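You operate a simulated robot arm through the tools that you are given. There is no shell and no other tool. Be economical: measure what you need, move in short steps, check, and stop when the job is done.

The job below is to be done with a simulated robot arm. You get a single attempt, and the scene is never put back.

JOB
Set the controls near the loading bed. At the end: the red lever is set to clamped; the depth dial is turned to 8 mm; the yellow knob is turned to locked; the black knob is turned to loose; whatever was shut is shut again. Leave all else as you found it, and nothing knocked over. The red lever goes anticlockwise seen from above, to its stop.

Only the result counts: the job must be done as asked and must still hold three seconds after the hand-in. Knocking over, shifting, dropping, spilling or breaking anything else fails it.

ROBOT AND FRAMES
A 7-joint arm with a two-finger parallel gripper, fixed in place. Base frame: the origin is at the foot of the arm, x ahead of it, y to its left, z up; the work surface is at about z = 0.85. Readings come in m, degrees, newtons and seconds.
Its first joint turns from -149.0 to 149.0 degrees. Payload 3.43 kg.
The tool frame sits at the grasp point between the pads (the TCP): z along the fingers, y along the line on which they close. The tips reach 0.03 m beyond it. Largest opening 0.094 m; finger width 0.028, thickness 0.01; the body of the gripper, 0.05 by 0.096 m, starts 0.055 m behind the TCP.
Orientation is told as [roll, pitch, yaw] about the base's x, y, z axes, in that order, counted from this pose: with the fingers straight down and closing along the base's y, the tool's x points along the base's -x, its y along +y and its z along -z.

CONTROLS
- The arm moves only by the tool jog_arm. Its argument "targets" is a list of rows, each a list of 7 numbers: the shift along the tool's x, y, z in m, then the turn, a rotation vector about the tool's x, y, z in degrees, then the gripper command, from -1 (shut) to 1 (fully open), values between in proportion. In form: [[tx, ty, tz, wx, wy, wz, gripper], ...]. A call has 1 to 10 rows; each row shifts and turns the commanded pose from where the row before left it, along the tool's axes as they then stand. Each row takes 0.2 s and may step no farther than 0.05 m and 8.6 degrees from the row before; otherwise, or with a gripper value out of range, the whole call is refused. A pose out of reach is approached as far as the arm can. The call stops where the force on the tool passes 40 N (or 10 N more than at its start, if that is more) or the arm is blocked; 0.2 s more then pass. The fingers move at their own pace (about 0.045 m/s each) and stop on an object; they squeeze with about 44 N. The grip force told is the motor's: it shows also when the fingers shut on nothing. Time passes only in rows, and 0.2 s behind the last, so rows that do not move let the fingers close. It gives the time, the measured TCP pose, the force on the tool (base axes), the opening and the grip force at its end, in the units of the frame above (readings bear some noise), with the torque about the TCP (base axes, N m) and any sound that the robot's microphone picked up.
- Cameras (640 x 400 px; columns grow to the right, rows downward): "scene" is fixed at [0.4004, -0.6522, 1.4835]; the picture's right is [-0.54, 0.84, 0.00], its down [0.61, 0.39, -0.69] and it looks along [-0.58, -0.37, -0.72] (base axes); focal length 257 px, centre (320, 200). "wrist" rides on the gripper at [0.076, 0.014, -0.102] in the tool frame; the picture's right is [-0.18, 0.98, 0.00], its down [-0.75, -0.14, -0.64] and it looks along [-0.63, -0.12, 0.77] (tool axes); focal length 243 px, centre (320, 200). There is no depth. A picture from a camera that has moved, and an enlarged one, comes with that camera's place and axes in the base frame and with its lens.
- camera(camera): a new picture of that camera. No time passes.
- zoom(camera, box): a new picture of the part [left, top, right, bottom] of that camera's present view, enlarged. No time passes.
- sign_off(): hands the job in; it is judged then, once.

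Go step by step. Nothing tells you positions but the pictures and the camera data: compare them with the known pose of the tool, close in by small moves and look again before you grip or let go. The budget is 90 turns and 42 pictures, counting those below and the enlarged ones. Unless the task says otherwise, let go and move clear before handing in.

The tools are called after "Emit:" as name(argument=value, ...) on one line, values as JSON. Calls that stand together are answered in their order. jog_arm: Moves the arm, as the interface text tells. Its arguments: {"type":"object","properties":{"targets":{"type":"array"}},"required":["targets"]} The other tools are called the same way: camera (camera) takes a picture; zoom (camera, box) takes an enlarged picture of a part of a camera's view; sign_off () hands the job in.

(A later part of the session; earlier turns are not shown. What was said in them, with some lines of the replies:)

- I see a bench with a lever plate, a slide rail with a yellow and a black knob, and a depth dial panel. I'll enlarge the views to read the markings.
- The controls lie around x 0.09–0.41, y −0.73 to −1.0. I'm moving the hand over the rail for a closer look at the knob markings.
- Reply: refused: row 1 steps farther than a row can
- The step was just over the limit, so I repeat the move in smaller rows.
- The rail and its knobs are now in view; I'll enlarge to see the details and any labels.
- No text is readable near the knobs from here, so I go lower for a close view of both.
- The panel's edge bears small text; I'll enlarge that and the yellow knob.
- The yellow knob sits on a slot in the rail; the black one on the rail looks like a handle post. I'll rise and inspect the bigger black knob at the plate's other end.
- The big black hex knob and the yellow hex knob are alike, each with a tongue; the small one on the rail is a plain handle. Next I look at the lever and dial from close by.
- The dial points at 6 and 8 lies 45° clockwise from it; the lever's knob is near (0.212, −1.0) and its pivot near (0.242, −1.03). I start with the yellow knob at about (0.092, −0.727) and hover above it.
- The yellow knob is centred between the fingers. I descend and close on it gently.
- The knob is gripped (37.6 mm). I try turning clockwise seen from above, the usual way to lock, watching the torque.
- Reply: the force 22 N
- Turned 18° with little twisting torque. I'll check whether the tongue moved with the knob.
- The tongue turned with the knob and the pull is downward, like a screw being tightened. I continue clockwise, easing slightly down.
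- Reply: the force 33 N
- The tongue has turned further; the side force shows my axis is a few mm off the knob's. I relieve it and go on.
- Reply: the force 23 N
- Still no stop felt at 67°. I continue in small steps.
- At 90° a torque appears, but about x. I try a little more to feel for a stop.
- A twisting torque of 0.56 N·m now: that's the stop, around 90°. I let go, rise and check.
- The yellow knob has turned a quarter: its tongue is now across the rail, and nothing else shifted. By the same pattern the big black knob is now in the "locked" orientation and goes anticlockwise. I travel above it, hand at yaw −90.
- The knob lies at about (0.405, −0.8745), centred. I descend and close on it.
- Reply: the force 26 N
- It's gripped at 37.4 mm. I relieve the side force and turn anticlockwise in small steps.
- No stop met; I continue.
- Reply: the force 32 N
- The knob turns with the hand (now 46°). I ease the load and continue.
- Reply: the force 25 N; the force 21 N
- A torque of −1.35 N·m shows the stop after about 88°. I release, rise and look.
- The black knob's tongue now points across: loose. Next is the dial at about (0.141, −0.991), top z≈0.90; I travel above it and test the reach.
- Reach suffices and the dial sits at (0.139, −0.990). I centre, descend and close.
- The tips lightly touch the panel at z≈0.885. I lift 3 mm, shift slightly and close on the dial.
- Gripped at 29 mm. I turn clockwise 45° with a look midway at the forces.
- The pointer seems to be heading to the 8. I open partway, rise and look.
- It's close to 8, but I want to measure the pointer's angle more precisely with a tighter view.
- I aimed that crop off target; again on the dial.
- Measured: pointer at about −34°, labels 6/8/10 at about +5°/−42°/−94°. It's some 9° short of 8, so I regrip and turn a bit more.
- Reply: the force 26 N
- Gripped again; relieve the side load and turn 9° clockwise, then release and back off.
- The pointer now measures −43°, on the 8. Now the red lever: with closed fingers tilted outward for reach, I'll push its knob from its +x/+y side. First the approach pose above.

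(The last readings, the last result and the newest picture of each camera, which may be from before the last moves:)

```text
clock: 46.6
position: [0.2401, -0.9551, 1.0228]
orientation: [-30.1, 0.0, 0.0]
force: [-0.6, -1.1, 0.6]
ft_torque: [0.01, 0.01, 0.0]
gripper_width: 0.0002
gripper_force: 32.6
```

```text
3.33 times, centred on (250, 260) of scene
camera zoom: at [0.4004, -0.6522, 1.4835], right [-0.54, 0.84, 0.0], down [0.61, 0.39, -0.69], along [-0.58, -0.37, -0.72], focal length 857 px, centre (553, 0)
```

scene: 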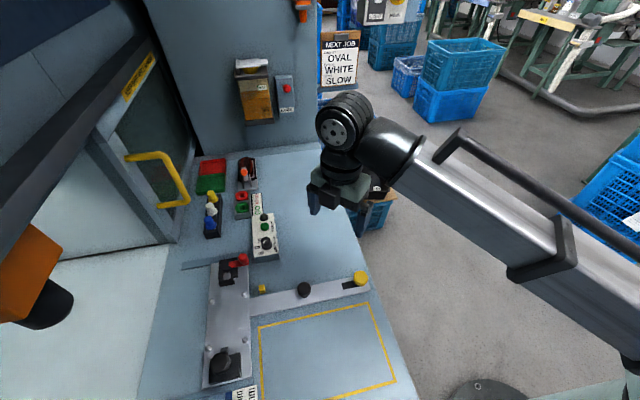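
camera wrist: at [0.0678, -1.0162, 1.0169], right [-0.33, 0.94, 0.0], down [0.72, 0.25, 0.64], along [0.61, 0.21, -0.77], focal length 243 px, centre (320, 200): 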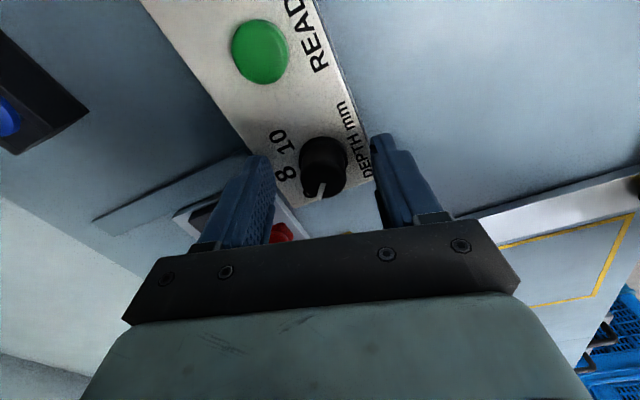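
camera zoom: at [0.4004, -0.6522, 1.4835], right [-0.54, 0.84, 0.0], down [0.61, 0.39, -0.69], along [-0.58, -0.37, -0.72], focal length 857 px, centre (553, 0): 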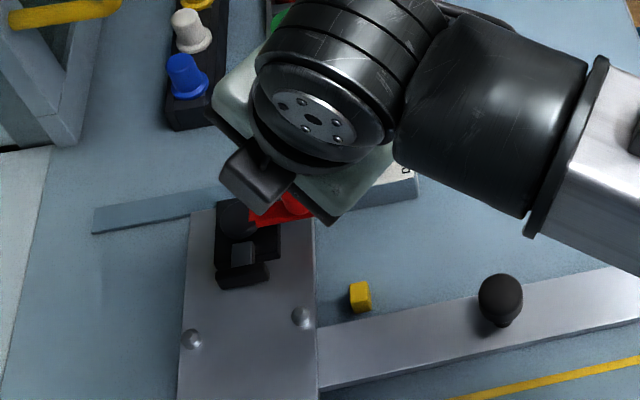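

The lever end is just beyond the fingers. I go straight down beside it and check from the wrist camera.

Emit:
jog_arm(targets=[[0, 0.018, 0.0312, 0, 0, 0, -1], [0, 0.018, 0.0312, 0, 0, 0, -1], [0, 0.012, 0.0208, 0, 0, 0, -1], [0, 0.005, 0.0087, 0, 0, 0, -1], [0, 0, 0, 0, 0, 0, -1]])

Emit:
camera(camera="wrist")

```text
clock: 47.8
position: [0.2414, -0.9571, 0.9176]
orientation: [-30.0, -0.1, -0.1]
force: [0.0, -0.5, -0.2]
ft_torque: [0.01, 0.0, -0.02]
gripper_width: 0.0
gripper_force: 32.6
```

```text
4 pictures are left
camera wrist: at [0.1656, -0.8929, 0.999], right [0.18, 0.85, -0.49], down [0.75, 0.2, 0.63], along [0.63, -0.49, -0.6], focal length 243 px, centre (320, 200)
```

wrist: 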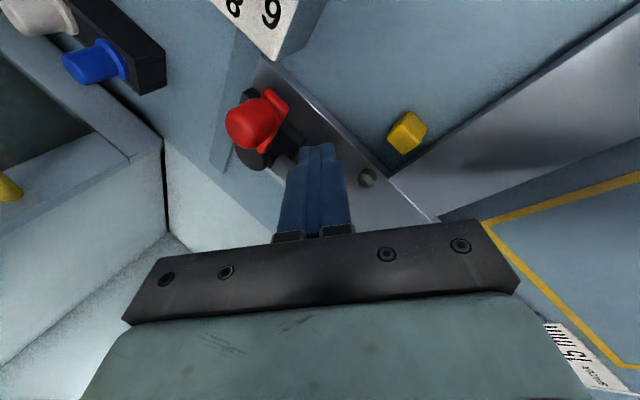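

The lever knob is at about (0.212, −1.0, 0.909), just beside the tips. I lower slightly and begin pushing along the arc.

Emit:
jog_arm(targets=[[0, 0.003, 0.0052, 0, 0, 0, -1], [0.0068, -0.0095, 0.0055, 0, 0, 0, -1], [0.0069, -0.0095, 0.0055, 0, 0, 0, -1], [0.009, -0.0046, 0.0026, 0, 0, 0, -1], [0.009, -0.0046, 0.0027, 0, 0, 0, -1], [0, 0, 0, 0, 0, 0, -1]])

```text
clock: 49.2
position: [0.2083, -0.9893, 0.9115]
orientation: [-30.0, 0.0, -0.1]
force: [-0.2, 0.0, 0.3]
ft_torque: [0.02, 0.01, 0.03]
gripper_width: 0.0
gripper_force: 33.0
```

No resistance yet. I continue along the arc.

Emit:
jog_arm(targets=[[0.005, -0.0058, 0.0033, 0, 0, 0, -1], [0.005, -0.0058, 0.0034, 0, 0, 0, -1], [0.0018, -0.0058, 0.0033, 0, 0, 0, -1], [0.0018, -0.0058, 0.0033, 0, 0, 0, -1], [0.0018, -0.0058, 0.0033, 0, 0, 0, -1], [0, 0, 0, 0, 0, 0, -1]])

Emit:
camera(camera="wrist")

```text
clock: 50.6
position: [0.1931, -1.0234, 0.9103]
orientation: [-30.0, 0.0, 0.0]
force: [-0.8, 0.5, 0.4]
ft_torque: [-0.01, 0.0, 0.0]
gripper_width: 0.0
gripper_force: 32.8
```

```text
3 pictures are left
camera wrist: at [0.1176, -0.9589, 0.9934], right [0.18, 0.85, -0.49], down [0.75, 0.2, 0.63], along [0.63, -0.49, -0.6], focal length 243 px, centre (320, 200)
```

wrist: 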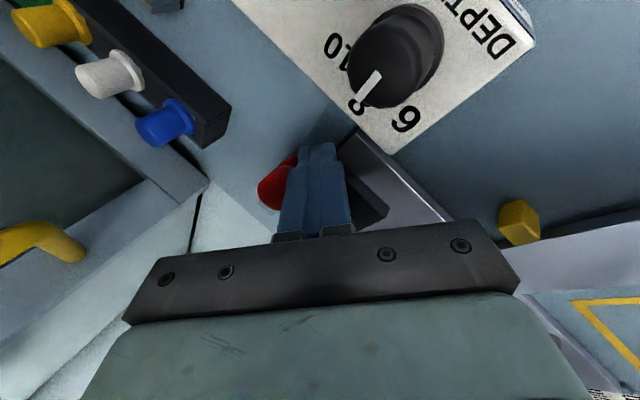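

The lever follows: its knob is now about 70° round. I continue pushing until the stop.

Emit:
jog_arm(targets=[[-0.0012, -0.0049, 0.0028, 0, 0, 0, -1], [-0.0012, -0.0049, 0.0029, 0, 0, 0, -1], [-0.0011, -0.0049, 0.0028, 0, 0, 0, -1], [0, 0, 0, 0, 0, 0, -1]])

```text
clock: 51.6
position: [0.1961, -1.041, 0.9093]
orientation: [-30.0, 0.0, 0.0]
force: [0.1, 0.0, -0.7]
ft_torque: [-0.02, -0.02, 0.0]
gripper_width: 0.0003
gripper_force: 32.5
```

Emit:
jog_arm(targets=[[-0.0035, -0.0052, 0.003, 0, 0, 0, -1], [-0.0035, -0.0052, 0.003, 0, 0, 0, -1], [-0.0034, -0.0052, 0.003, 0, 0, 0, -1], [0, 0, 0, 0, 0, 0, -1]])

```text
clock: 52.6
position: [0.2072, -1.0572, 0.9105]
orientation: [-30.0, -0.1, 0.0]
force: [-0.3, -1.0, -0.4]
ft_torque: [-0.02, -0.01, 0.02]
gripper_width: 0.0
gripper_force: 32.8
```

Emit:
jog_arm(targets=[[-0.0045, -0.0031, 0.0018, 0, 0, 0, -1], [-0.0045, -0.0031, 0.0018, 0, 0, 0, -1], [-0.0045, -0.0031, 0.0018, 0, 0, 0, -1], [0, 0, 0, 0, 0, 0, -1]])

Emit:
camera(camera="wrist")

```text
clock: 53.6
position: [0.2215, -1.0681, 0.9109]
orientation: [-30.0, 0.0, 0.0]
force: [-0.2, 0.2, -0.1]
ft_torque: [-0.02, 0.01, -0.02]
gripper_width: 0.0
gripper_force: 32.8
```

```text
2 pictures are left
camera wrist: at [0.1455, -1.0045, 0.9929], right [0.18, 0.85, -0.49], down [0.75, 0.2, 0.63], along [0.63, -0.49, -0.6], focal length 243 px, centre (320, 200)
```

wrist: 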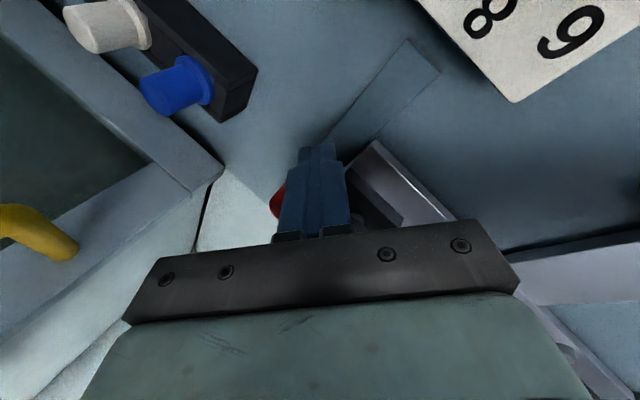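

The knob's edge is visible just ahead of the fingers, still without resistance. I push on toward +x.

Emit:
jog_arm(targets=[[-0.004, -0.0017, 0.001, 0, 0, 0, -1], [-0.004, -0.0017, 0.001, 0, 0, 0, -1], [-0.004, -0.0017, 0.001, 0, 0, 0, -1], [-0.004, -0.0009, 0.0005, 0, 0, 0, -1], [0, 0, 0, 0, 0, 0, -1]])

```text
clock: 54.8
position: [0.237, -1.074, 0.9125]
orientation: [-30.0, 0.0, 0.0]
force: [1.1, -0.6, 0.3]
ft_torque: [-0.02, 0.04, 0.0]
gripper_width: 0.0001
gripper_force: 33.3
```

Emit:
jog_arm(targets=[[-0.004, 0, 0, 0, 0, 0, -1], [-0.004, 0, 0, 0, 0, 0, -1], [-0.004, 0.0017, -0.001, 0, 0, 0, -1], [0, 0, 0, 0, 0, 0, -1]])

```text
clock: 55.8
position: [0.2482, -1.0728, 0.9122]
orientation: [-29.9, 0.0, 0.0]
force: [0.4, -0.1, 0.0]
ft_torque: [0.02, 0.02, -0.01]
gripper_width: 0.0
gripper_force: 33.2
```

Still free. I keep following the arc with small steps.

Emit:
jog_arm(targets=[[-0.004, -0.0014, 0.0008, 0, 0, 0, -1], [-0.004, -0.0014, 0.0008, 0, 0, 0, -1], [-0.004, -0.0014, 0.0008, 0, 0, 0, -1], [-0.004, -0.0014, 0.0008, 0, 0, 0, -1], [0, 0, 0, 0, 0, 0, -1]])

```text
clock: 57.0
position: [0.2658, -1.0803, 0.9111]
orientation: [-30.0, 0.1, 0.0]
force: [-1.5, 0.4, -0.3]
ft_torque: [0.0, 0.02, -0.02]
gripper_width: 0.0001
gripper_force: 32.8
```

I need a look now to know where the lever is.

Emit:
camera(camera="wrist")

```text
1 pictures are left
camera wrist: at [0.1897, -1.0157, 0.9926], right [0.18, 0.85, -0.49], down [0.75, 0.2, 0.63], along [0.63, -0.49, -0.6], focal length 243 px, centre (320, 200)
```

wrist: 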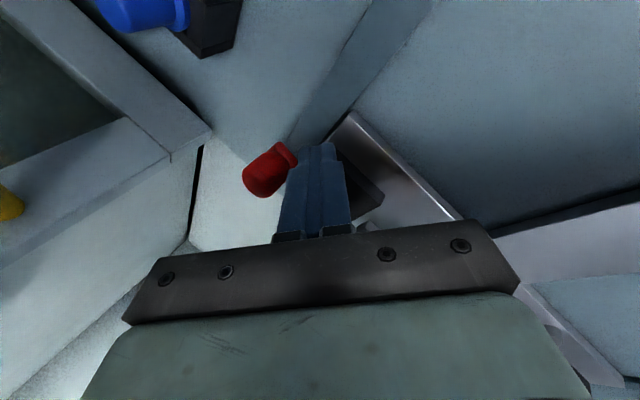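

The knob is now about 145° round, near (0.263, −1.116), and the fingers had slid along its inner side. I back off to its −x side, extend farther out and lower slightly, then push +x squarely.

Emit:
jog_arm(targets=[[0.018, 0, 0, 0, 0, 0, -1], [0.018, 0, 0, 0, 0, 0, -1], [0.002, -0.0125, 0.0073, 0, 0, 0, -1], [0, -0.0125, 0.0072, 0, 0, 0, -1], [0, 0.004, 0.007, 0, 0, 0, -1], [0, 0, 0, 0, 0, 0, -1]])

```text
clock: 58.4
position: [0.2249, -1.1077, 0.903]
orientation: [-30.0, 0.0, 0.0]
force: [-0.6, -0.9, 0.0]
ft_torque: [0.0, -0.01, -0.01]
gripper_width: 0.0
gripper_force: 33.0
```

Reach holds. Now pushing +x.

Emit:
jog_arm(targets=[[-0.005, 0, 0, 0, 0, 0, -1], [-0.005, 0, 0, 0, 0, 0, -1], [-0.005, 0, 0, 0, 0, 0, -1], [-0.004, 0, 0, 0, 0, 0, -1], [0, 0, 0, 0, 0, 0, -1]])

```text
clock: 59.6
position: [0.2454, -1.1075, 0.9026]
orientation: [-30.0, 0.0, 0.0]
force: [-0.5, -0.2, -0.8]
ft_torque: [0.0, 0.02, -0.07]
gripper_width: 0.0
gripper_force: 32.9
```

Emit:
jog_arm(targets=[[-0.004, 0.0009, -0.0005, 0, 0, 0, -1], [-0.004, 0.0009, -0.0005, 0, 0, 0, -1], [-0.004, 0.0009, -0.0005, 0, 0, 0, -1], [0, 0, 0, 0, 0, 0, -1]])

```text
clock: 60.6
position: [0.2567, -1.1046, 0.9029]
orientation: [-29.9, -0.1, 0.0]
force: [-0.4, 0.2, -0.6]
ft_torque: [0.01, 0.0, -0.03]
gripper_width: 0.0
gripper_force: 32.9
```

Emit:
jog_arm(targets=[[-0.0045, -0.0017, 0.001, 0, 0, 0, -1], [-0.0045, -0.0017, 0.001, 0, 0, 0, -1], [-0.0045, -0.0017, 0.001, 0, 0, 0, -1], [-0.005, 0, 0, 0, 0, 0, -1], [0, 0, 0, 0, 0, 0, -1]])

```text
clock: 61.8
position: [0.2768, -1.1109, 0.9033]
orientation: [-30.0, 0.1, 0.0]
force: [-0.6, 0.0, 0.3]
ft_torque: [-0.03, -0.01, -0.07]
gripper_width: 0.0
gripper_force: 32.8
```

Emit:
jog_arm(targets=[[-0.005, 0.002, -0.0011, 0, 0, 0, -1], [-0.005, 0.003, -0.0017, 0, 0, 0, -1], [-0.005, 0.003, -0.0018, 0, 0, 0, -1], [0, 0, 0, 0, 0, 0, -1]])

```text
clock: 62.8
position: [0.2911, -1.1018, 0.9023]
orientation: [-30.0, 0.0, 0.0]
force: [0.1, 0.9, 0.5]
ft_torque: [0.03, -0.01, 0.0]
gripper_width: 0.0
gripper_force: 32.8
```

I've lost the faint contact. I rise clear so the lever is unobstructed and take the last picture there.

Emit:
jog_arm(targets=[[0, -0.015, -0.026, 0, 0, 0, -1], [0, -0.015, -0.026, 0, 0, 0, -1], [0, 0, 0, 0, 0, 0, -1]])

Emit:
camera(camera="wrist")

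```text
clock: 63.6
position: [0.2907, -1.0998, 0.9634]
orientation: [-30.0, 0.0, -0.1]
force: [0.3, -0.3, 0.4]
ft_torque: [0.06, -0.02, 0.0]
gripper_width: 0.0
gripper_force: 32.9
```

```text
0 pictures are left
camera wrist: at [0.2149, -1.0362, 1.0453], right [0.18, 0.85, -0.49], down [0.75, 0.2, 0.63], along [0.63, -0.49, -0.61], focal length 243 px, centre (320, 200)
```

wrist: 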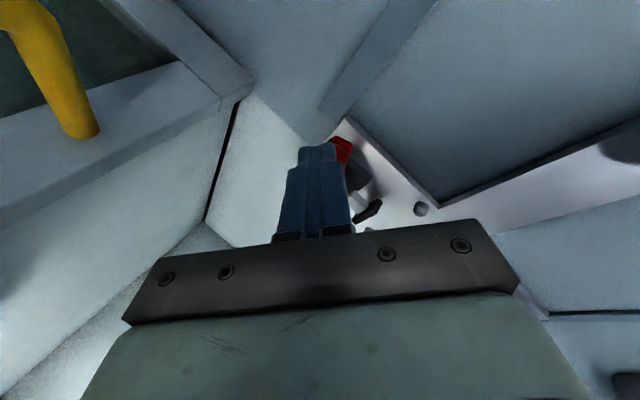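

From this last picture the plate itself has shifted: bolt and corner are both displaced by about (+0.11, −0.11). So the plate with its rail is a sliding carriage, and my pushing on the lever slid it inward once the lever met its stop. I must bring it home by its small handle (home at about (0.191, −0.828)) and set the lever again. First I retreat and straighten the hand.

Emit:
jog_arm(targets=[[0, -0.02, -0.0346, 0, 0, 0, -1], [0, -0.02, -0.0346, 0, 0, 0, -1], [0, 0.032, -0.0185, 0, 0, 0, -1], [0, 0.032, -0.0185, 0, 0, 0, -1], [0, 0.032, -0.0185, 0, 0, 0, -1], [0, 0.032, -0.0185, 0, 0, 0, 0], [0, 0, 0, -7.5, 0, 0, 1], [0, 0, 0, -7.5, 0, 0, 1], [0, 0, 0, -7.5, 0, 0, 1], [0, 0, 0, -7.5, 0, 0, 1]])

```text
clock: 65.8
position: [0.2908, -0.9544, 1.0424]
orientation: [0.1, 0.1, 0.0]
force: [0.1, 0.0, 0.4]
ft_torque: [-0.04, 0.01, 0.0]
gripper_width: 0.0938
gripper_force: 0.1
```

Now yaw to +45° so the fingers straddle the handle along the slide, above its estimated place (0.302, −0.940).

Emit:
jog_arm(targets=[[0, 0, 0, 0, 0, -7.5, 1], [0, 0, 0, 0, 0, -7.5, 1], [0, 0, 0, 0, 0, -7.5, 1], [0, 0, 0, 0, 0, -7.5, 1], [0, 0, 0, 0, 0, -7.5, 1], [0, 0, 0, 0, 0, -7.5, 1], [-0.0181, 0.0023, 0.03, 0, 0, 0, 1], [0, 0, 0.035, 0, 0, 0, 1], [0, 0, 0, 0, 0, 0, 1]])

```text
clock: 67.8
position: [0.3026, -0.9369, 0.979]
orientation: [0.0, 0.0, 44.9]
force: [-0.4, 0.9, -0.5]
ft_torque: [-0.03, 0.03, 0.0]
gripper_width: 0.0938
gripper_force: 0.1
```

Emit:
jog_arm(targets=[[0.002, 0, 0.03, 0, 0, 0, 1], [0, 0, 0.015, 0, 0, 0, 1], [0, 0, 0.01, 0, 0, 0, 1], [0, 0, 0.01, 0, 0, 0, 1], [0, 0, 0.006, 0, 0, 0, 1], [0, 0, 0, 0, 0, 0, 1]])

```text
clock: 69.2
position: [0.3018, -0.9414, 0.9063]
orientation: [-0.1, -0.1, 44.9]
force: [0.1, -0.2, -0.2]
ft_torque: [0.0, 0.0, -0.01]
gripper_width: 0.0941
gripper_force: 0.1
```

Descended without contact. I close gently to find the handle.

Emit:
jog_arm(targets=[[0, 0, 0, 0, 0, 0, 0.4], [0, 0, 0, 0, 0, 0, 0], [0, 0, 0, 0, 0, 0, -0.4], [0, 0, 0, 0, 0, 0, -0.7], [0, 0, 0, 0, 0, 0, -1], [0, 0, 0, 0, 0, 0, -1], [0, 0, 0, 0, 0, 0, -1]])

```text
clock: 70.8
position: [0.3021, -0.941, 0.9057]
orientation: [0.0, 0.0, 45.0]
force: [-0.2, 0.4, -0.4]
ft_torque: [0.0, -0.01, -0.01]
gripper_width: 0.0315
gripper_force: 44.5
```

The fingers closed on 31.5 mm: the handle, just where predicted. I draw the carriage back along the slide.

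Emit:
jog_arm(targets=[[0, 0.02, 0, 0, 0, 0, -1], [0, 0.025, 0, 0, 0, 0, -1], [0, 0.025, 0, 0, 0, 0, -1], [0, 0.025, 0, 0, 0, 0, -1], [0, 0.02, 0, 0, 0, 0, -1], [0, 0.015, 0, 0, 0, 0, -1], [0, 0.01, 0, 0, 0, 0, -1], [0, 0, 0, 0, 0, 0, -1]])

```text
clock: 72.6
position: [0.2028, -0.8417, 0.9066]
orientation: [0.0, 0.0, 45.1]
force: [-4.3, -2.7, -10.5]
ft_torque: [-0.28, 0.32, -0.12]
gripper_width: 0.0317
gripper_force: 44.9
```

About 18 mm to go; I approach the home position in small steps, watching for a stop.

Emit:
jog_arm(targets=[[0, 0.004, 0, 0, 0, 0, -1], [0, 0.004, 0, 0, 0, 0, -1], [0, 0.003, 0, 0, 0, 0, -1], [0, 0.002, 0, 0, 0, 0, -1], [0, 0, 0, 0, 0, 0, -1]])

```text
clock: 73.8
position: [0.1925, -0.8319, 0.9059]
orientation: [0.0, 0.1, 45.0]
force: [-3.2, 1.1, -7.2]
ft_torque: [-0.56, 0.59, 0.06]
gripper_width: 0.0315
gripper_force: 45.4
```

Emit:
jog_arm(targets=[[0, 0.001, 0, 0, 0, 0, -1], [0, 0.001, 0, 0, 0, 0, -1], [0, 0.001, 0, 0, 0, 0, -1], [0, 0, 0, 0, 0, 0, -1]])

```text
clock: 74.8
position: [0.1908, -0.8308, 0.9071]
orientation: [0.0, -0.1, 45.0]
force: [1.7, 9.8, 5.3]
ft_torque: [0.41, -0.12, -0.01]
gripper_width: 0.0314
gripper_force: 45.3
```

Emit:
jog_arm(targets=[[0, 0.001, 0, 0, 0, 0, -1], [0, 0.001, 0, 0, 0, 0, -1], [0, 0, 0, 0, 0, 0, -1]])

```text
clock: 75.6
position: [0.1892, -0.8295, 0.9077]
orientation: [0.0, -0.1, 45.1]
force: [12.7, 11.6, -2.9]
ft_torque: [-0.06, -0.23, -0.07]
gripper_width: 0.0316
gripper_force: 45.1
```

At the estimated home, no stop force yet. I probe 2 mm more for a home stop.

Emit:
jog_arm(targets=[[-0.001, 0.001, 0, 0, 0, 0, -1], [0, 0.001, 0, 0, 0, 0, -1], [0, 0.001, 0, 0, 0, 0, -1], [0, 0, 0, 0, 0, 0, -1]])

```text
clock: 76.6
position: [0.1891, -0.8292, 0.9067]
orientation: [-0.4, 0.0, 45.1]
force: [29.4, -20.7, 1.7]
ft_torque: [-0.68, -0.14, -0.04]
gripper_width: 0.0316
gripper_force: 45.2
```

A firm stop (29, −21 N) at the handle's original place: the carriage is home. I ease off, release, rise and straighten the hand.

Emit:
jog_arm(targets=[[0, -0.002, 0, 0, 0, 0, -1], [0, 0, 0, 0, 0, 0, 0], [0, 0, 0, 0, 0, 0, 0.4], [0, 0, 0, 0, 0, 0, 0.6], [0, 0, 0, 0, 0, 0, 0.6], [0, 0, -0.03, 0, 0, 0, 0.6], [0, 0, -0.03, 0, 0, 0, 0], [0, 0, -0.03, 0, 0, 0, -1], [0, 0, -0.03, 0, 0, 0, -1]])

Emit:
jog_arm(targets=[[0, 0, 0, 0, 0, 7.5, -1], [0, 0, 0, 0, 0, 7.5, -1], [0, 0, 0, 0, 0, 7.5, -1], [0, 0, 0, 0, 0, 7.5, -1], [0, 0, 0, 0, 0, 7.5, -1], [0, 0, 0, 0, 0, 7.5, -1], [-0.013, -0.032, 0, 0, 0, 0, -1], [-0.013, -0.032, 0, 0, 0, 0, -1], [-0.013, -0.032, 0, 0, 0, 0, -1], [-0.013, -0.032, 0, 0, 0, 0, -1]])

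Emit:
jog_arm(targets=[[0, 0, 0, 7.5, 0, 0, -1], [0, 0, 0, 7.5, 0, 0, -1], [0, 0, 0, 7.5, 0, 0, -1], [0, 0, 0, 7.5, 0, 0, -1], [0, 0, 0, 0, 0, 0, -1]])

```text
clock: 78.6
position: [0.1887, -0.8303, 1.0271]
orientation: [0.0, 0.0, 45.0]
force: [-0.5, -0.3, -0.2]
ft_torque: [0.01, -0.01, 0.0]
gripper_width: 0.0056
gripper_force: 0.0
```

```text
clock: 80.8
position: [0.241, -0.9556, 1.027]
orientation: [0.1, 0.1, 0.0]
force: [0.3, -0.5, -0.7]
ft_torque: [-0.06, -0.01, 0.01]
gripper_width: 0.0001
gripper_force: 33.2
```

```text
clock: 82.0
position: [0.2393, -0.9555, 1.0263]
orientation: [-30.0, 0.0, 0.0]
force: [-0.5, -0.3, 0.2]
ft_torque: [0.0, -0.01, -0.03]
gripper_width: 0.0005
gripper_force: 32.8
```

Now down beside the lever again and along the same arc as before.

Emit:
jog_arm(targets=[[0, 0.018, 0.0312, 0, 0, 0, -1], [0, 0.018, 0.0312, 0, 0, 0, -1], [0, 0.018, 0.0312, 0, 0, 0, -1], [0, 0.0045, 0.0078, 0, 0, 0, -1], [0.006, -0.01, 0.0057, 0, 0, 0, -1], [0.006, -0.01, 0.0057, 0, 0, 0, -1], [0.009, -0.0046, 0.0026, 0, 0, 0, -1], [0.009, -0.0046, 0.0027, 0, 0, 0, -1], [0, 0, 0, 0, 0, 0, -1]])

Emit:
jog_arm(targets=[[0.005, -0.0058, 0.0033, 0, 0, 0, -1], [0.005, -0.0058, 0.0034, 0, 0, 0, -1], [0.0018, -0.0058, 0.0033, 0, 0, 0, -1], [0.0018, -0.0058, 0.0033, 0, 0, 0, -1], [0.0018, -0.0058, 0.0033, 0, 0, 0, -1], [0, 0, 0, 0, 0, 0, -1]])

```text
clock: 84.0
position: [0.2125, -0.9881, 0.909]
orientation: [-30.0, 0.0, 0.1]
force: [0.3, -0.6, 0.2]
ft_torque: [-0.01, -0.02, -0.01]
gripper_width: 0.0001
gripper_force: 33.0
```

```text
clock: 85.4
position: [0.1945, -1.0239, 0.9095]
orientation: [-29.9, 0.0, 0.0]
force: [0.0, -0.7, 0.1]
ft_torque: [0.01, 0.02, -0.04]
gripper_width: 0.0002
gripper_force: 33.0
```

Emit:
jog_arm(targets=[[0, -0.0035, 0.002, 0, 0, 0, -1], [-0.001, -0.0035, 0.002, 0, 0, 0, -1], [-0.001, -0.0035, 0.002, 0, 0, 0, -1], [-0.001, -0.0035, 0.002, 0, 0, 0, -1], [0, 0, 0, 0, 0, 0, -1]])

Emit:
jog_arm(targets=[[-0.0026, -0.0039, 0.0022, 0, 0, 0, -1], [-0.0026, -0.0039, 0.0023, 0, 0, 0, -1], [-0.0026, -0.0039, 0.0022, 0, 0, 0, -1], [-0.0026, -0.0039, 0.0023, 0, 0, 0, -1], [0, 0, 0, 0, 0, 0, -1]])

```text
clock: 86.6
position: [0.1988, -1.0378, 0.9102]
orientation: [-30.0, 0.0, 0.0]
force: [0.5, -0.4, 0.1]
ft_torque: [-0.01, 0.0, -0.02]
gripper_width: 0.0
gripper_force: 32.1
```

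```text
clock: 87.8
position: [0.2094, -1.0571, 0.9111]
orientation: [-29.9, -0.1, -0.1]
force: [0.8, 0.1, -0.2]
ft_torque: [-0.03, 0.0, 0.0]
gripper_width: 0.0001
gripper_force: 33.2
```

I retreat gently from the knob, rise, and go back to the handle to measure how far the carriage slid, which tells whether the lever reached its stop.

Emit:
jog_arm(targets=[[0.002, 0.0065, -0.0038, 0, 0, 0, -1], [0.002, 0.0065, -0.0037, 0, 0, 0, -1], [0, -0.018, -0.0312, 0, 0, 0, -1], [0, -0.018, -0.0312, 0, 0, 0, -1], [0, -0.018, -0.0312, 0, 0, 0, -1], [0, 0.032, -0.0185, 0, 0, 0, -1], [0, 0.032, -0.0185, 0, 0, 0, -1], [0, 0.032, -0.0185, 0, 0, 0, -1], [0, 0.032, -0.0185, 0, 0, 0, -1], [0, 0.032, -0.0185, 0, 0, 0, -1]])

Emit:
jog_arm(targets=[[0, 0, 0, -7.5, 0, 0, 1], [0, 0, 0, -7.5, 0, 0, 1], [0, 0, 0, -7.5, 0, 0, 1], [0, 0, 0, -7.5, 0, 0, 1], [0, 0, 0, 0, 0, -7.5, 1], [0, 0, 0, 0, 0, -7.5, 1], [0, 0, 0, 0, 0, -7.5, 1], [0, 0, 0, 0, 0, -7.5, 1], [0, 0, 0, 0, 0, -7.5, 1], [0, 0, 0, 0, 0, -7.5, 1]])

```text
clock: 90.0
position: [0.205, -0.8575, 1.0184]
orientation: [-30.0, 0.0, 0.0]
force: [0.5, -0.1, 0.5]
ft_torque: [0.01, 0.01, 0.03]
gripper_width: 0.0
gripper_force: 32.9
```

```text
clock: 92.2
position: [0.2045, -0.8565, 1.0176]
orientation: [0.0, 0.0, 45.2]
force: [0.5, 0.0, 0.5]
ft_torque: [0.03, 0.02, 0.0]
gripper_width: 0.0942
gripper_force: 0.0
```

Emit:
jog_arm(targets=[[-0.0092, 0.0057, 0, 0, 0, 0, 1], [0, 0, 0.035, 0, 0, 0, 1], [0, 0, 0.035, 0, 0, 0, 1], [0, 0, 0.015, 0, 0, 0, 1], [0, 0, 0.01, 0, 0, 0, 1], [0, 0, 0.01, 0, 0, 0, 1], [0, 0, 0.0065, 0, 0, 0, 1], [0, 0, 0, 0, 0, 0, 1]])

```text
clock: 94.0
position: [0.208, -0.8466, 0.908]
orientation: [0.0, 0.0, 44.9]
force: [0.1, 0.6, 0.6]
ft_torque: [0.01, -0.03, 0.0]
gripper_width: 0.0942
gripper_force: 0.1
```

Before homing I'd like proof the carriage slid (thus the lever is on its stop): I'll rise, close, and probe down at the handle's home spot, which should be empty.

Emit:
jog_arm(targets=[[0, 0, -0.03, 0, 0, 0, 1], [0, 0, -0.03, 0, 0, 0, 0], [0, 0, -0.02, 0, 0, 0, -1], [0, 0.0185, 0, 0, 0, 0, -1], [0, 0.0185, 0, 0, 0, 0, -1], [0, 0, 0, 0, 0, 0, -1], [0, 0, 0, 0, 0, 0, -1], [0, 0, 0.03, 0, 0, 0, -1], [0, 0, 0, 0, 0, 0, -1]])

Emit:
jog_arm(targets=[[0, 0, 0.007, 0, 0, 0, -1], [0, 0, 0.005, 0, 0, 0, -1], [0, 0, 0.005, 0, 0, 0, -1], [0, 0, 0.005, 0, 0, 0, -1], [0, 0, 0.005, 0, 0, 0, -1], [0, 0, 0.005, 0, 0, 0, -1], [0, 0, 0.005, 0, 0, 0, -1], [0, 0, 0.003, 0, 0, 0, -1], [0, 0, 0, 0, 0, 0, -1]])

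```text
clock: 96.0
position: [0.1818, -0.8216, 0.9544]
orientation: [-0.1, 0.0, 45.0]
force: [-0.3, 0.1, 0.0]
ft_torque: [0.03, 0.02, -0.01]
gripper_width: 0.0002
gripper_force: 33.0
```

```text
clock: 98.0
position: [0.1816, -0.8214, 0.917]
orientation: [0.0, 0.0, 45.0]
force: [-1.3, -0.7, 0.9]
ft_torque: [0.02, 0.02, -0.04]
gripper_width: 0.0
gripper_force: 33.1
```

No contact: the handle's home spot is empty, so the carriage slid and the lever is on its stop. I go back, grip the handle and draw the carriage home.

Emit:
jog_arm(targets=[[0, 0, -0.035, 0, 0, 0, -1], [0, 0, -0.035, 0, 0, 0, 0], [0, -0.0185, 0, 0, 0, 0, 1], [0, -0.0185, 0, 0, 0, 0, 1], [0, 0, 0, 0, 0, 0, 1], [0, 0, 0, 0, 0, 0, 1], [0, 0, 0.035, 0, 0, 0, 1], [0, 0, 0.03, 0, 0, 0, 1], [0, 0, 0.015, 0, 0, 0, 1], [0, 0, 0, 0, 0, 0, 1]])

Emit:
jog_arm(targets=[[0, 0, 0, 0, 0, 0, 0.4], [0, 0, 0, 0, 0, 0, 0], [0, 0, 0, 0, 0, 0, -0.4], [0, 0, 0, 0, 0, 0, -0.7], [0, 0, 0, 0, 0, 0, -1], [0, 0, 0, 0, 0, 0, -1], [0, 0, 0, 0, 0, 0, -1]])

```text
clock: 100.2
position: [0.2101, -0.8463, 0.9083]
orientation: [0.0, 0.0, 45.1]
force: [-0.2, -0.2, 0.1]
ft_torque: [-0.01, 0.01, 0.02]
gripper_width: 0.0938
gripper_force: 0.0
```

```text
clock: 101.8
position: [0.2095, -0.8472, 0.9086]
orientation: [0.0, 0.0, 44.9]
force: [0.3, 0.3, -0.1]
ft_torque: [0.04, 0.06, -0.04]
gripper_width: 0.0312
gripper_force: 45.0
```

Gripped. I draw it home gently.

Emit:
jog_arm(targets=[[0, 0.005, 0, 0, 0, 0, -1], [0, 0.005, 0, 0, 0, 0, -1], [0, 0.005, 0, 0, 0, 0, -1], [0, 0.004, 0, 0, 0, 0, -1], [0, 0.003, 0, 0, 0, 0, -1], [0, 0.002, 0, 0, 0, 0, -1], [0, 0.001, 0, 0, 0, 0, -1], [0, 0, 0, 0, 0, 0, -1]])

Emit:
jog_arm(targets=[[0, 0.001, 0, 0, 0, 0, -1], [0, 0.001, 0, 0, 0, 0, -1], [0, 0.001, 0, 0, 0, 0, -1], [0, 0, 0, 0, 0, 0, -1]])

```text
clock: 103.6
position: [0.1913, -0.8281, 0.9082]
orientation: [0.1, -0.2, 45.1]
force: [21.0, 22.3, 8.0]
ft_torque: [0.35, -0.32, -0.01]
gripper_width: 0.0318
gripper_force: 45.0
```

```text
clock: 104.6
position: [0.19, -0.8271, 0.9086]
orientation: [-0.3, -0.1, 45.2]
force: [25.2, 5.4, 16.1]
ft_torque: [0.35, -0.68, 0.1]
gripper_width: 0.0313
gripper_force: 44.6
```

Emit:
jog_arm(targets=[[-0.0015, 0.001, 0, 0, 0, 0, -1], [0, 0.001, 0, 0, 0, 0, -1], [0, 0, 0, 0, 0, 0, -1]])

```text
clock: 105.5
position: [0.1909, -0.8275, 0.9079]
orientation: [-0.5, 0.0, 45.0]
force: [3.0, -1.2, -3.8]
ft_torque: [-0.26, 0.26, -0.08]
gripper_width: 0.0313
gripper_force: 45.0
stopped in row 3: the force on the tool passed its limit at 42 N (the readings are from after the stop); the commanded pose is now the measured one
```

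Hard stop again at the same place: the carriage is home. I open, give a light final nudge outward with the inner finger, back off and rise clear.

Emit:
jog_arm(targets=[[0, 0, 0, 0, 0, 0, 0], [0, 0, 0, 0, 0, 0, 0.4], [0, 0, 0, 0, 0, 0, 0.4], [0, 0, 0, 0, 0, 0, 0.4], [0, 0.008, 0, 0, 0, 0, 0.4], [0, 0.006, 0, 0, 0, 0, 0.4], [0, 0.003, 0, 0, 0, 0, 0.4], [0, 0, 0, 0, 0, 0, 0.4]])

```text
clock: 107.2
position: [0.1771, -0.8148, 0.909]
orientation: [-0.5, -0.1, 45.1]
force: [1.3, -2.1, -0.5]
ft_torque: [-0.06, -0.03, -0.02]
gripper_width: 0.0671
gripper_force: 1.2
```

The finger just touches the handle against its stop (about 2 N). I back off and rise clear.

Emit:
jog_arm(targets=[[0, -0.009, 0, 0, 0, 0, 0.4], [0, 0, -0.02, 0, 0, 0, 0.4], [0, 0, -0.035, 0, 0, 0, 0.4], [0, 0, -0.035, 0, 0, 0, 0.4], [0, 0, -0.035, 0, 0, 0, 0.4], [0, 0, 0, 0, 0, 0, 0.4], [0, 0, 0, 0, 0, 0, 0.4]])

```text
clock: 108.8
position: [0.1827, -0.8183, 1.035]
orientation: [-0.6, -0.1, 45.0]
force: [1.1, -0.1, -0.1]
ft_torque: [0.0, 0.0, -0.01]
gripper_width: 0.0657
gripper_force: 0.0
```

The hand is clear, the carriage is back at its stop, and all four controls have been set, so I'm handing in.

Emit:
sign_off()

```text
The job is handed in.
```

I set all four controls and handed the job in, but I had no pictures left to see the red lever's or the sliding plate's final position.

- **Red lever:** I pushed it anticlockwise to its stop. I judge this from the plate sliding along once the lever would turn no further, not from a view of the lever.
- **Depth dial:** it reads 8 mm; the pointer measured on the 8 in a close-up after a small correction.
- **Yellow knob:** I turned it a quarter clockwise to a stop, and took that as locked.
- **Black knob:** I turned the large hex knob a quarter anticlockwise to a stop, and took that as loose. Neither knob has a readable label, so both directions are my reading of the mechanism. I left the small black handle on the rail unturned.
- **Sliding plate:** pushing the lever slid the plate and its rail inward by about 16 cm the first time. I set the lever again, which slid it a few centimetres, then drew the plate back by its small handle to a firm stop at its original position.
- **Shut items:** I did not open anything that was shut, and I noticed nothing knocked over.
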